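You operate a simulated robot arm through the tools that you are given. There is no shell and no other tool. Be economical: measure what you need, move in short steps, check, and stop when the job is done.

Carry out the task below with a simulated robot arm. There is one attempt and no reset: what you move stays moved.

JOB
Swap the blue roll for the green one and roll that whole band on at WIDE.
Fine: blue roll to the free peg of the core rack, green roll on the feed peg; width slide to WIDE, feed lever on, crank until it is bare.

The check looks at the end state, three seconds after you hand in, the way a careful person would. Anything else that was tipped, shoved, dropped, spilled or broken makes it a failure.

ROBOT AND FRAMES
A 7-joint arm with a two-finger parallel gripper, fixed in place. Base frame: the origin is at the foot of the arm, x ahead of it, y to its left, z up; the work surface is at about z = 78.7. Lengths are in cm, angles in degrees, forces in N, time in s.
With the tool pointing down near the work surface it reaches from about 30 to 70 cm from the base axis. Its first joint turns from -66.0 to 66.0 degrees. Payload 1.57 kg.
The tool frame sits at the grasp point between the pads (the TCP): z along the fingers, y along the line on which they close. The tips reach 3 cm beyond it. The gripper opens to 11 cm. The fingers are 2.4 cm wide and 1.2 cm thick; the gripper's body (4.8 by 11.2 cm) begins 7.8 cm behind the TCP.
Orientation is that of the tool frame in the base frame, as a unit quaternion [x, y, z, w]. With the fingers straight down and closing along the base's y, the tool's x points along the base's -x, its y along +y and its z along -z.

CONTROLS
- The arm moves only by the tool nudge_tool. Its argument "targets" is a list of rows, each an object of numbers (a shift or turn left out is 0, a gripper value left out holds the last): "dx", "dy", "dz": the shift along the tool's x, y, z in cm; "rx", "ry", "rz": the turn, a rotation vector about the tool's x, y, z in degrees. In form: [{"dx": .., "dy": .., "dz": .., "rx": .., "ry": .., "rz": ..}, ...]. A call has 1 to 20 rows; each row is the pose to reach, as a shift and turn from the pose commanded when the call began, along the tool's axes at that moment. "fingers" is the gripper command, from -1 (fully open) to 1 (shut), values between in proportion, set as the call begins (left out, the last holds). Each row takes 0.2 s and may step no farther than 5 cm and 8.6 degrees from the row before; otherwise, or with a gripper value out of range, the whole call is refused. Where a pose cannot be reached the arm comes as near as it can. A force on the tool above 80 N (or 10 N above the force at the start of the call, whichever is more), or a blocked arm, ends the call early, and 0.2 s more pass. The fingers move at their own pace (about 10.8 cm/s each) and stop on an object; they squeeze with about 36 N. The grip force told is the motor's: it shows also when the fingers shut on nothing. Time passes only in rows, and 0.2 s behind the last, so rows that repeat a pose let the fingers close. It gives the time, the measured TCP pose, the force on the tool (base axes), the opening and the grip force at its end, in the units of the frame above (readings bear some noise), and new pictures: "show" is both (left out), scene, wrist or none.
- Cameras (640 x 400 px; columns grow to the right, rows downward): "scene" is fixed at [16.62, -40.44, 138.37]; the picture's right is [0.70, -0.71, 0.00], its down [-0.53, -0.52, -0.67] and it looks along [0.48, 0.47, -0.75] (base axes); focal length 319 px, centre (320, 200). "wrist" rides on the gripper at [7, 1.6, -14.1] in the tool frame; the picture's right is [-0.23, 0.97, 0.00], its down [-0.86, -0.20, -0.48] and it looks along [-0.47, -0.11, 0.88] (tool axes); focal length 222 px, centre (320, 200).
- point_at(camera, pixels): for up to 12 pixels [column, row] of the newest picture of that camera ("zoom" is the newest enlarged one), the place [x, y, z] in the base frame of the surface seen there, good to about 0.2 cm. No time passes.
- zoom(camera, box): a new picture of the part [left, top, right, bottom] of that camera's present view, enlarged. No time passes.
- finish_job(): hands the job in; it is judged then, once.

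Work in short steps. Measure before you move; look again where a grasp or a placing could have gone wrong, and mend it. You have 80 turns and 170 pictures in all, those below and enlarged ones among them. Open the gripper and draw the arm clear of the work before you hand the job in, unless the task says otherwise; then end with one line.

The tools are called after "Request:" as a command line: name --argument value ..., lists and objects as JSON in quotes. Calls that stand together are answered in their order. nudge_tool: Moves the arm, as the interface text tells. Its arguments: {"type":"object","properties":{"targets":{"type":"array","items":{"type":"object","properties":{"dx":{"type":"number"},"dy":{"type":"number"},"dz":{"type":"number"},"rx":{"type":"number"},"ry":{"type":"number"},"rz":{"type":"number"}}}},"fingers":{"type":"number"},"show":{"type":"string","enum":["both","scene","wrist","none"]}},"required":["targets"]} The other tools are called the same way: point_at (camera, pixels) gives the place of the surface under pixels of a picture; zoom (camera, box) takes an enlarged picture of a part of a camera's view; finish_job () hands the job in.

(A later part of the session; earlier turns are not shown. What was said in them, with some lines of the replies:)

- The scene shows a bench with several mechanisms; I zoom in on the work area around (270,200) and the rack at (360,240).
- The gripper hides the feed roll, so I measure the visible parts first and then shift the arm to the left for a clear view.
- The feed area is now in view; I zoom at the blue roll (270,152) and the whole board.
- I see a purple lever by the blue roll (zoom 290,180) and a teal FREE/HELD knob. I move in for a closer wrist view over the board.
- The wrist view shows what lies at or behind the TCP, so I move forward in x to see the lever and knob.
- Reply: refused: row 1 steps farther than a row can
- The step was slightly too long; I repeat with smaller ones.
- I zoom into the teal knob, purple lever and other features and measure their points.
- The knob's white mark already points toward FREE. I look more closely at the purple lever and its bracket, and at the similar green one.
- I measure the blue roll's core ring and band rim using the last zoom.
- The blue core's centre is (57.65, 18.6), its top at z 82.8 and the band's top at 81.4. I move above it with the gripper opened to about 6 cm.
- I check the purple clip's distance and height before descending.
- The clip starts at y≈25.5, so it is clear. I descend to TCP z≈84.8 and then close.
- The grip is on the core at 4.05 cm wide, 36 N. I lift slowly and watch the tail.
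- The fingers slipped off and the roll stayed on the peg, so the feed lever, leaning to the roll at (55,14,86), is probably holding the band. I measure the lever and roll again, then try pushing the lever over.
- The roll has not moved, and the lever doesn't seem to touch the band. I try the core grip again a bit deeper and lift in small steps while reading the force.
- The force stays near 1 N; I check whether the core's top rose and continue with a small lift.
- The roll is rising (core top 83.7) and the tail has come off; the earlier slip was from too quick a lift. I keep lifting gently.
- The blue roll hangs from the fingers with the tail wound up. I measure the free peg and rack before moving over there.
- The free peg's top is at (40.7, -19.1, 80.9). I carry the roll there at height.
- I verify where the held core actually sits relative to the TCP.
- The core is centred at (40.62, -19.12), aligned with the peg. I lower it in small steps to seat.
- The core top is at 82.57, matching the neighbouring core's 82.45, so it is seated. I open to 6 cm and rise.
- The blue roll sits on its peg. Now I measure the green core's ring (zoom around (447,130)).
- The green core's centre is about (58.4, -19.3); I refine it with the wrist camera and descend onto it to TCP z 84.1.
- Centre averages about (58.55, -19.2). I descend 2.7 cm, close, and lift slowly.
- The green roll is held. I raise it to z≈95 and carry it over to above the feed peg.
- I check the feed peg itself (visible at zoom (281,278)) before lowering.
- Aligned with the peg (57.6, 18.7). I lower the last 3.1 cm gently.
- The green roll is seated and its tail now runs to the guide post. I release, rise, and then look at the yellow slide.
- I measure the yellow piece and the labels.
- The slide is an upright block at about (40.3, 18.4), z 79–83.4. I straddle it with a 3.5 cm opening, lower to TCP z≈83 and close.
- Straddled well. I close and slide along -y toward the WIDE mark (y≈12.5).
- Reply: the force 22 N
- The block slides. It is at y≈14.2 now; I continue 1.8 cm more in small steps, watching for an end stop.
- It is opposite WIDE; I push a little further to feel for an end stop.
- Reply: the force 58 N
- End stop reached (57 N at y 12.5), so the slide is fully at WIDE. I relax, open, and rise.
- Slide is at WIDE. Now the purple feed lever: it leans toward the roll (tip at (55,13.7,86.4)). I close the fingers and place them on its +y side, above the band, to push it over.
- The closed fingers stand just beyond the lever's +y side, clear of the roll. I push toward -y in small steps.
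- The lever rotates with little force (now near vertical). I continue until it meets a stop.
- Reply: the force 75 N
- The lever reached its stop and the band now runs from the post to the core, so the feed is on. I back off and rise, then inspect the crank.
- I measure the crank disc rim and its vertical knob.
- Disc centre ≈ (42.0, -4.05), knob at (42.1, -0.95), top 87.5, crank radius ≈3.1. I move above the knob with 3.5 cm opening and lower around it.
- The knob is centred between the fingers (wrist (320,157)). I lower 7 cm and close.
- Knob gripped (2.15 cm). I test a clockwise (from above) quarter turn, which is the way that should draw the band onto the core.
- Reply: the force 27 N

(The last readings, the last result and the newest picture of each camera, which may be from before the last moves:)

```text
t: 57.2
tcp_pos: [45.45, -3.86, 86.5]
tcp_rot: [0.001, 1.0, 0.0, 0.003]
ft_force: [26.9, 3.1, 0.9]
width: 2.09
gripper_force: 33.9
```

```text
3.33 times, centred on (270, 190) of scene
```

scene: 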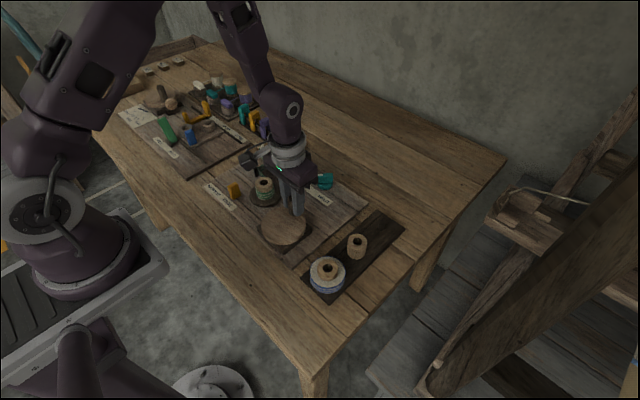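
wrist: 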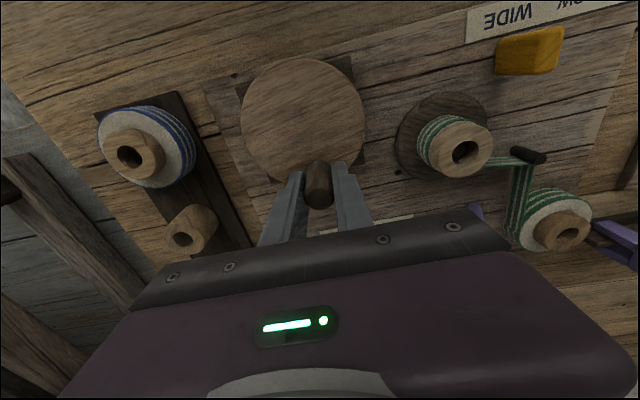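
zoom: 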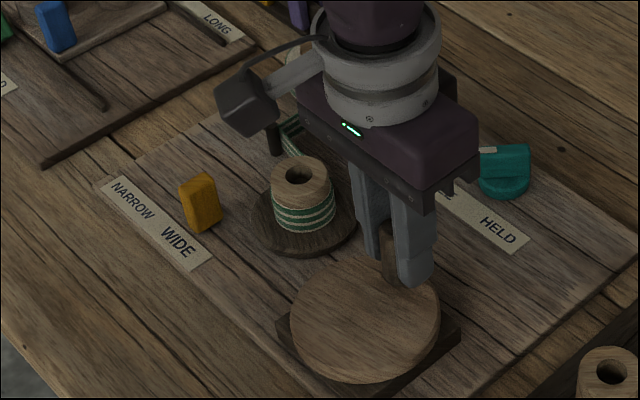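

Clockwise cranking winds the green band onto the core. Readings suggest a radius ≈3.25 about (42.2, -4.05); I do a full turn with 20° steps.

Request:
nudge_tool --targets '[{"dx": -0.05, "dy": -1.16}, {"dx": 0.51, "dy": -2.14}, {"dx": 1.38, "dy": -2.86}, {"dx": 2.44, "dy": -3.25}, {"dx": 3.57, "dy": -3.25}, {"dx": 4.63, "dy": -2.86}, {"dx": 5.49, "dy": -2.14}, {"dx": 6.05, "dy": -1.16}, {"dx": 6.25, "dy": -0.05}]'

Request:
zoom --camera "scene" --box '[210, 120, 330, 250]'

```text
t: 59.2
tcp_pos: [39.0, -3.95, 86.47]
tcp_rot: [-0.001, 1.0, 0.0, 0.0]
ft_force: [0.8, -0.1, 0.6]
width: 0.0
gripper_force: 21.3
```

scene: 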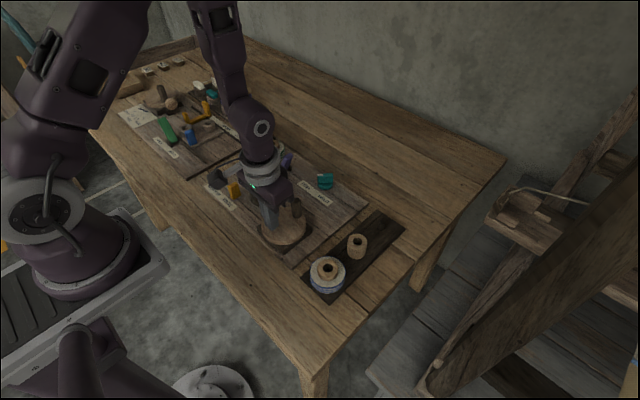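
wrist: 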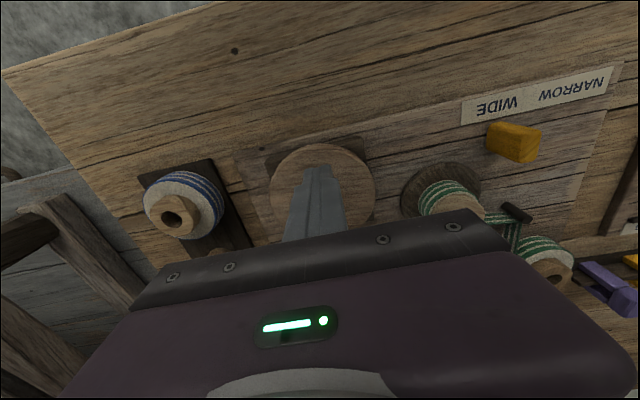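

```text
3.08 times, centred on (270, 185) of scene
```

zoom: 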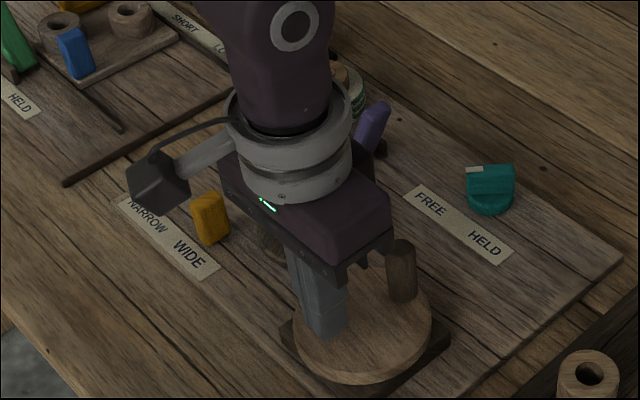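

The knob slipped out sideways while gripping; only friction held it there. Pushing the knob around with the closed fingers from behind is more robust; first I locate the knob.

Request:
point_at --camera "zoom" --pixels '[[400, 243], [393, 248], [408, 247], [401, 252], [400, 290]]'

```text
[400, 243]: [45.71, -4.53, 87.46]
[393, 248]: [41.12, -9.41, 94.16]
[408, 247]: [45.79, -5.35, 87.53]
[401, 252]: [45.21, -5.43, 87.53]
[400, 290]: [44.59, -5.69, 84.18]
```

The knob sits at about -18° on the circle. I orbit the closed fingers clockwise from 180° all the way around, catching the knob from behind at about 27°.

Request:
nudge_tool --targets '[{"dx": -0.2, "dy": 1.11}, {"dx": -0.76, "dy": 2.09}, {"dx": -1.63, "dy": 2.81}, {"dx": -2.69, "dy": 3.2}, {"dx": -3.82, "dy": 3.2}, {"dx": -4.88, "dy": 2.81}, {"dx": -5.74, "dy": 2.09}, {"dx": -6.31, "dy": 1.11}, {"dx": -6.5, "dy": 0}, {"dx": -6.31, "dy": -1.11}, {"dx": -5.74, "dy": -2.09}, {"dx": -4.88, "dy": -2.81}]' --fingers 1

Request:
zoom --camera "scene" --box '[210, 120, 330, 250]'

```text
t: 61.8
tcp_pos: [43.86, -6.65, 86.31]
tcp_rot: [0.0, 1.0, -0.001, 0.0]
ft_force: [0.0, -0.1, -0.3]
width: 0.0
gripper_force: 21.1
```

scene: 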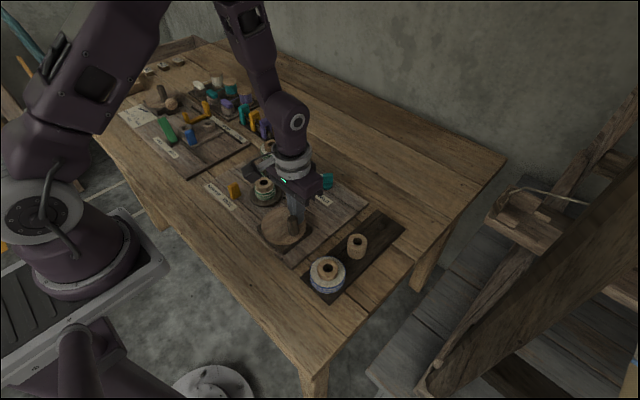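
wrist: 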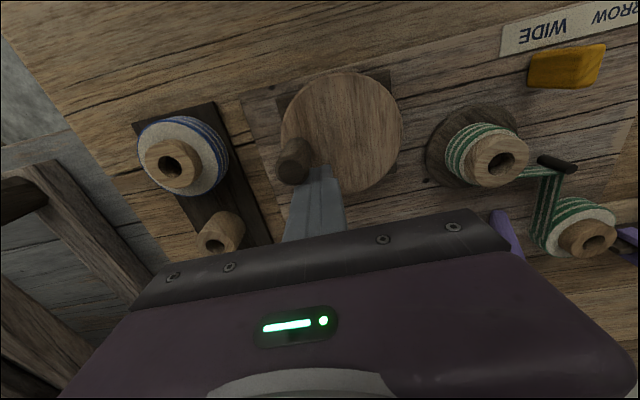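

```text
3.08 times, centred on (270, 185) of scene
```

zoom: 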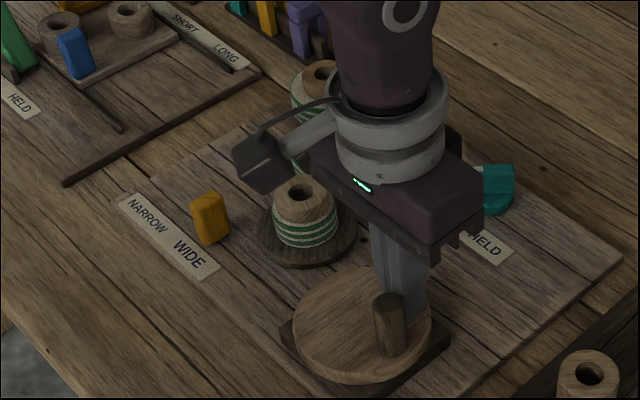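

The knob is being pushed (it is ahead of the fingers at wrist (293,160)) and the band accumulates on the core. I continue with one and a third turns.

Request:
nudge_tool --targets '[{"dx": 1.29, "dy": -0.42}, {"dx": 2.63, "dy": -0.28}, {"dx": 3.8, "dy": 0.4}, {"dx": 4.59, "dy": 1.49}, {"dx": 4.88, "dy": 2.82}, {"dx": 4.59, "dy": 4.14}, {"dx": 3.8, "dy": 5.23}, {"dx": 2.63, "dy": 5.91}, {"dx": 1.29, "dy": 6.05}, {"dx": 0, "dy": 5.63}, {"dx": -1.0, "dy": 4.73}, {"dx": -1.55, "dy": 3.49}, {"dx": -1.55, "dy": 2.14}, {"dx": -1.0, "dy": 0.9}, {"dx": 0, "dy": 0}, {"dx": 1.29, "dy": -0.42}, {"dx": 2.63, "dy": -0.28}, {"dx": 3.8, "dy": 0.4}, {"dx": 4.59, "dy": 1.49}, {"dx": 4.88, "dy": 2.82}]'

Request:
zoom --camera "scene" --box '[210, 120, 330, 250]'

```text
t: 66.0
tcp_pos: [39.08, -3.9, 86.46]
tcp_rot: [0.0, 1.0, 0.0, 0.0]
ft_force: [0.1, 0.5, -0.2]
width: 0.0
gripper_force: 21.3
```

scene: 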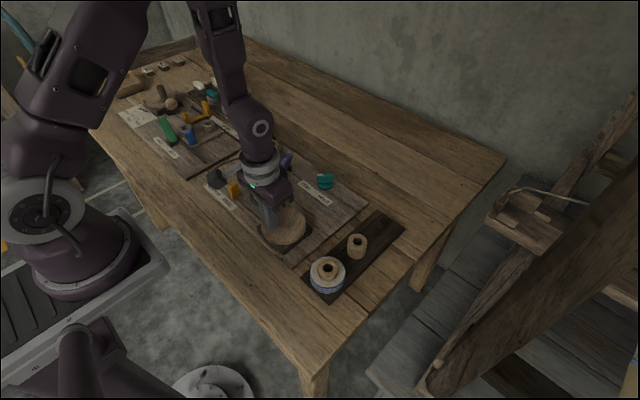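
wrist: 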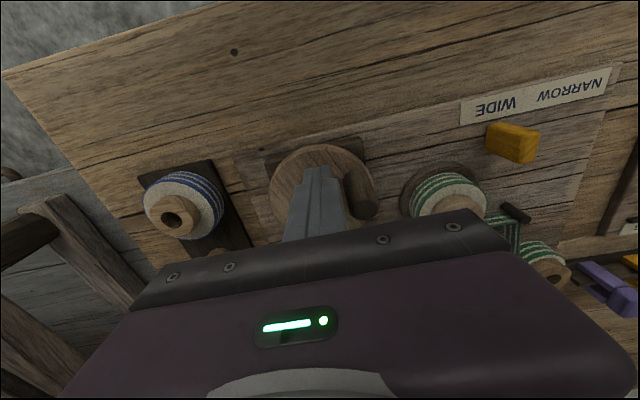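

```text
3.08 times, centred on (270, 185) of scene
```

zoom: 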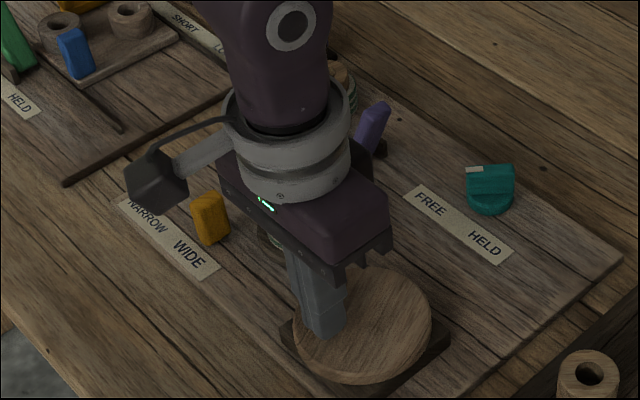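

It works well. One more turn (back to 180°), then a look at how much band remains on the feed roll.

Request:
nudge_tool --targets '[{"dx": -0.28, "dy": 1.32}, {"dx": -1.08, "dy": 2.41}, {"dx": -2.25, "dy": 3.09}, {"dx": -3.59, "dy": 3.23}, {"dx": -4.88, "dy": 2.81}, {"dx": -5.88, "dy": 1.91}, {"dx": -6.43, "dy": 0.68}, {"dx": -6.43, "dy": -0.68}, {"dx": -5.88, "dy": -1.91}, {"dx": -4.88, "dy": -2.81}, {"dx": -3.59, "dy": -3.23}, {"dx": -2.25, "dy": -3.09}, {"dx": -1.08, "dy": -2.41}, {"dx": -0.28, "dy": -1.32}, {"dx": 0, "dy": 0}]' --show "wrist"

Request:
zoom --camera "wrist" --box '[380, 100, 640, 320]'

```text
t: 69.2
tcp_pos: [39.18, -3.89, 86.35]
tcp_rot: [0.0, 1.0, 0.0, 0.0]
ft_force: [-0.9, 0.5, -0.7]
width: 0.0
gripper_force: 20.8
```

wrist: 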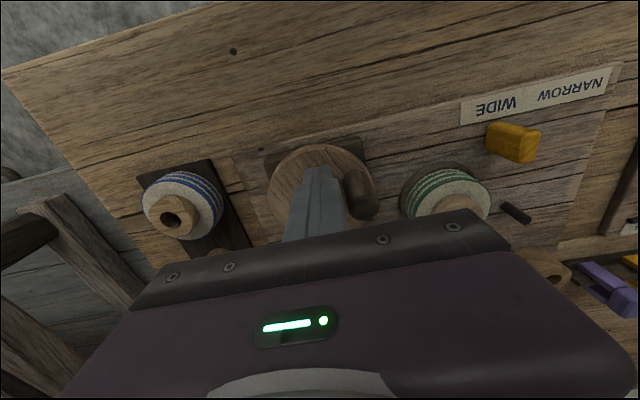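

```text
1.82 times, centred on (510, 210) of wrist
```

zoom: 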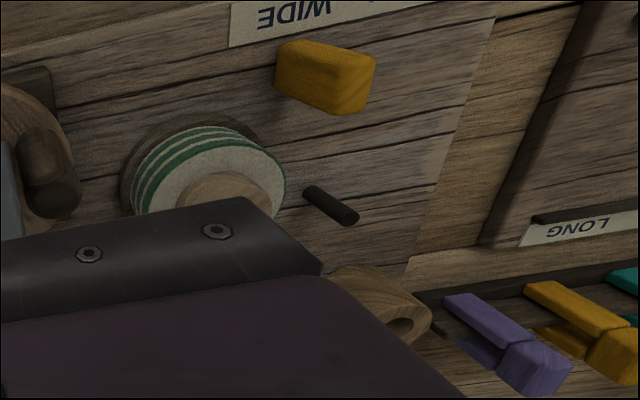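

The feed core looks bare and the tail has gone onto the wound core. I raise the arm clear and back to the start area to verify everything.

Request:
nudge_tool --targets '[{"dz": -3}, {"dz": -7}, {"dz": -11}, {"dz": -15}, {"dz": -19}, {"dz": -23, "dx": 2}, {"dz": -26, "dx": 4}]'

Request:
nudge_tool --targets '[{"dy": 4}, {"dy": 8}, {"dy": 12}, {"dy": 16}, {"dy": 20}]' --fingers -1

Request:
zoom --camera "scene" --box '[190, 130, 410, 300]'

Request:
zoom --camera "scene" --box '[220, 130, 340, 220]'

```text
t: 70.8
tcp_pos: [35.14, -4.13, 112.18]
tcp_rot: [0.001, 1.0, 0.0, -0.001]
ft_force: [-0.1, -0.9, -0.3]
width: 0.0
gripper_force: 21.8
```

scene: 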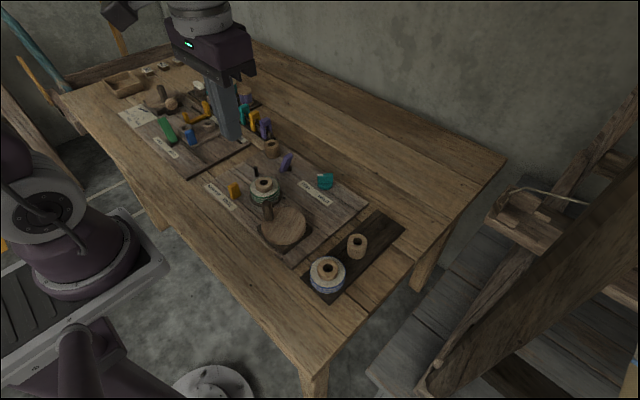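
wrist: 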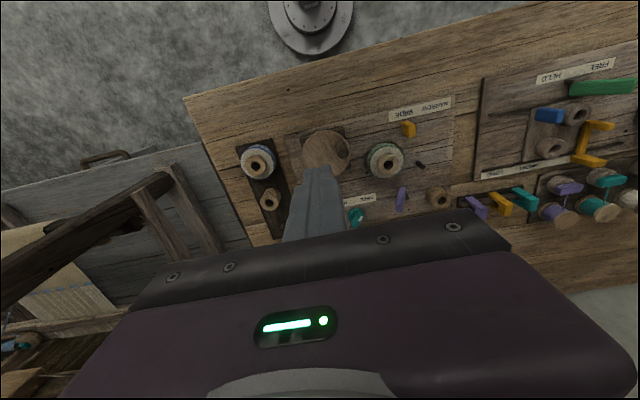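

```text
t: 72.0
tcp_pos: [35.18, 15.96, 112.51]
tcp_rot: [0.001, 1.0, -0.001, 0.0]
ft_force: [-0.1, 0.6, 0.8]
width: 11.01
gripper_force: 0.0
```

scene: 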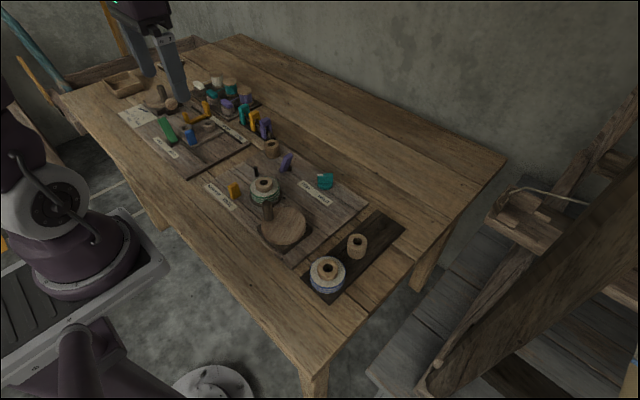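
wrist: 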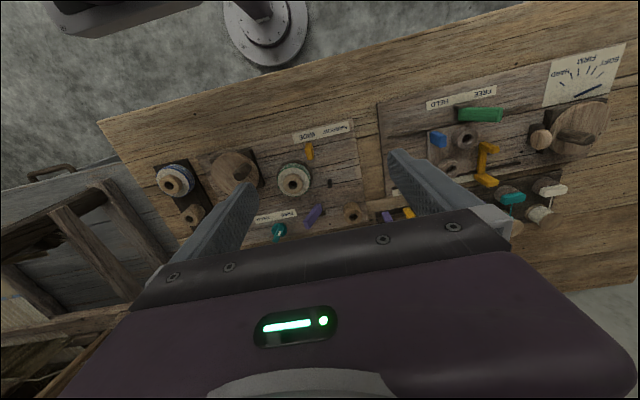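

```text
2.35 times, centred on (300, 215) of scene
```

zoom: 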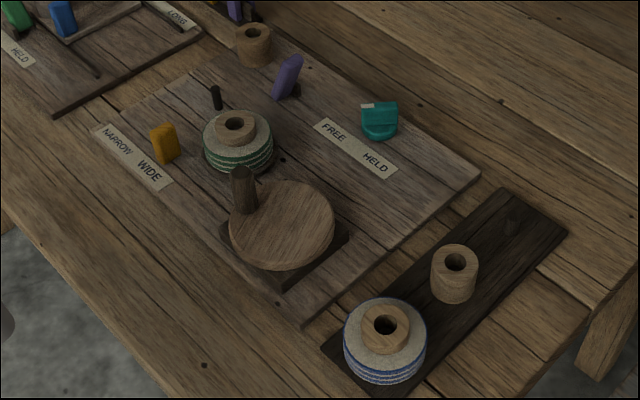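

```text
4.44 times, centred on (280, 175) of scene
```

zoom: 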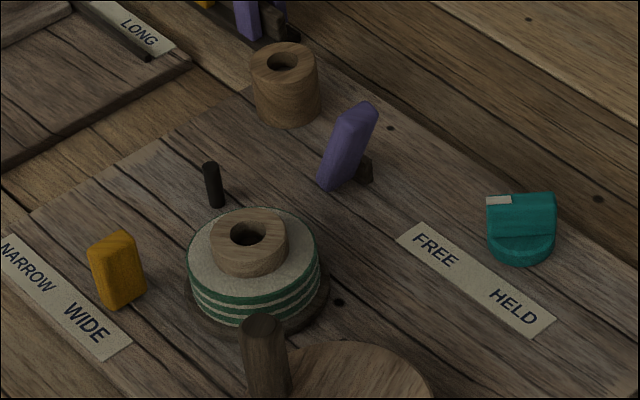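

Everything is in place: the feed core is bare, the green band is fully on the core, the slide is at WIDE, the lever is on and blue is on its rack peg. The arm is clear and the gripper open, so I hand in.

Request:
finish_job

```text
The job is handed in.
```

The blue roll is on the free peg of the core rack. The green roll is on the feed peg, and its whole band has been cranked onto the core with the slide at WIDE and the feed lever on, leaving the feed roll bare.
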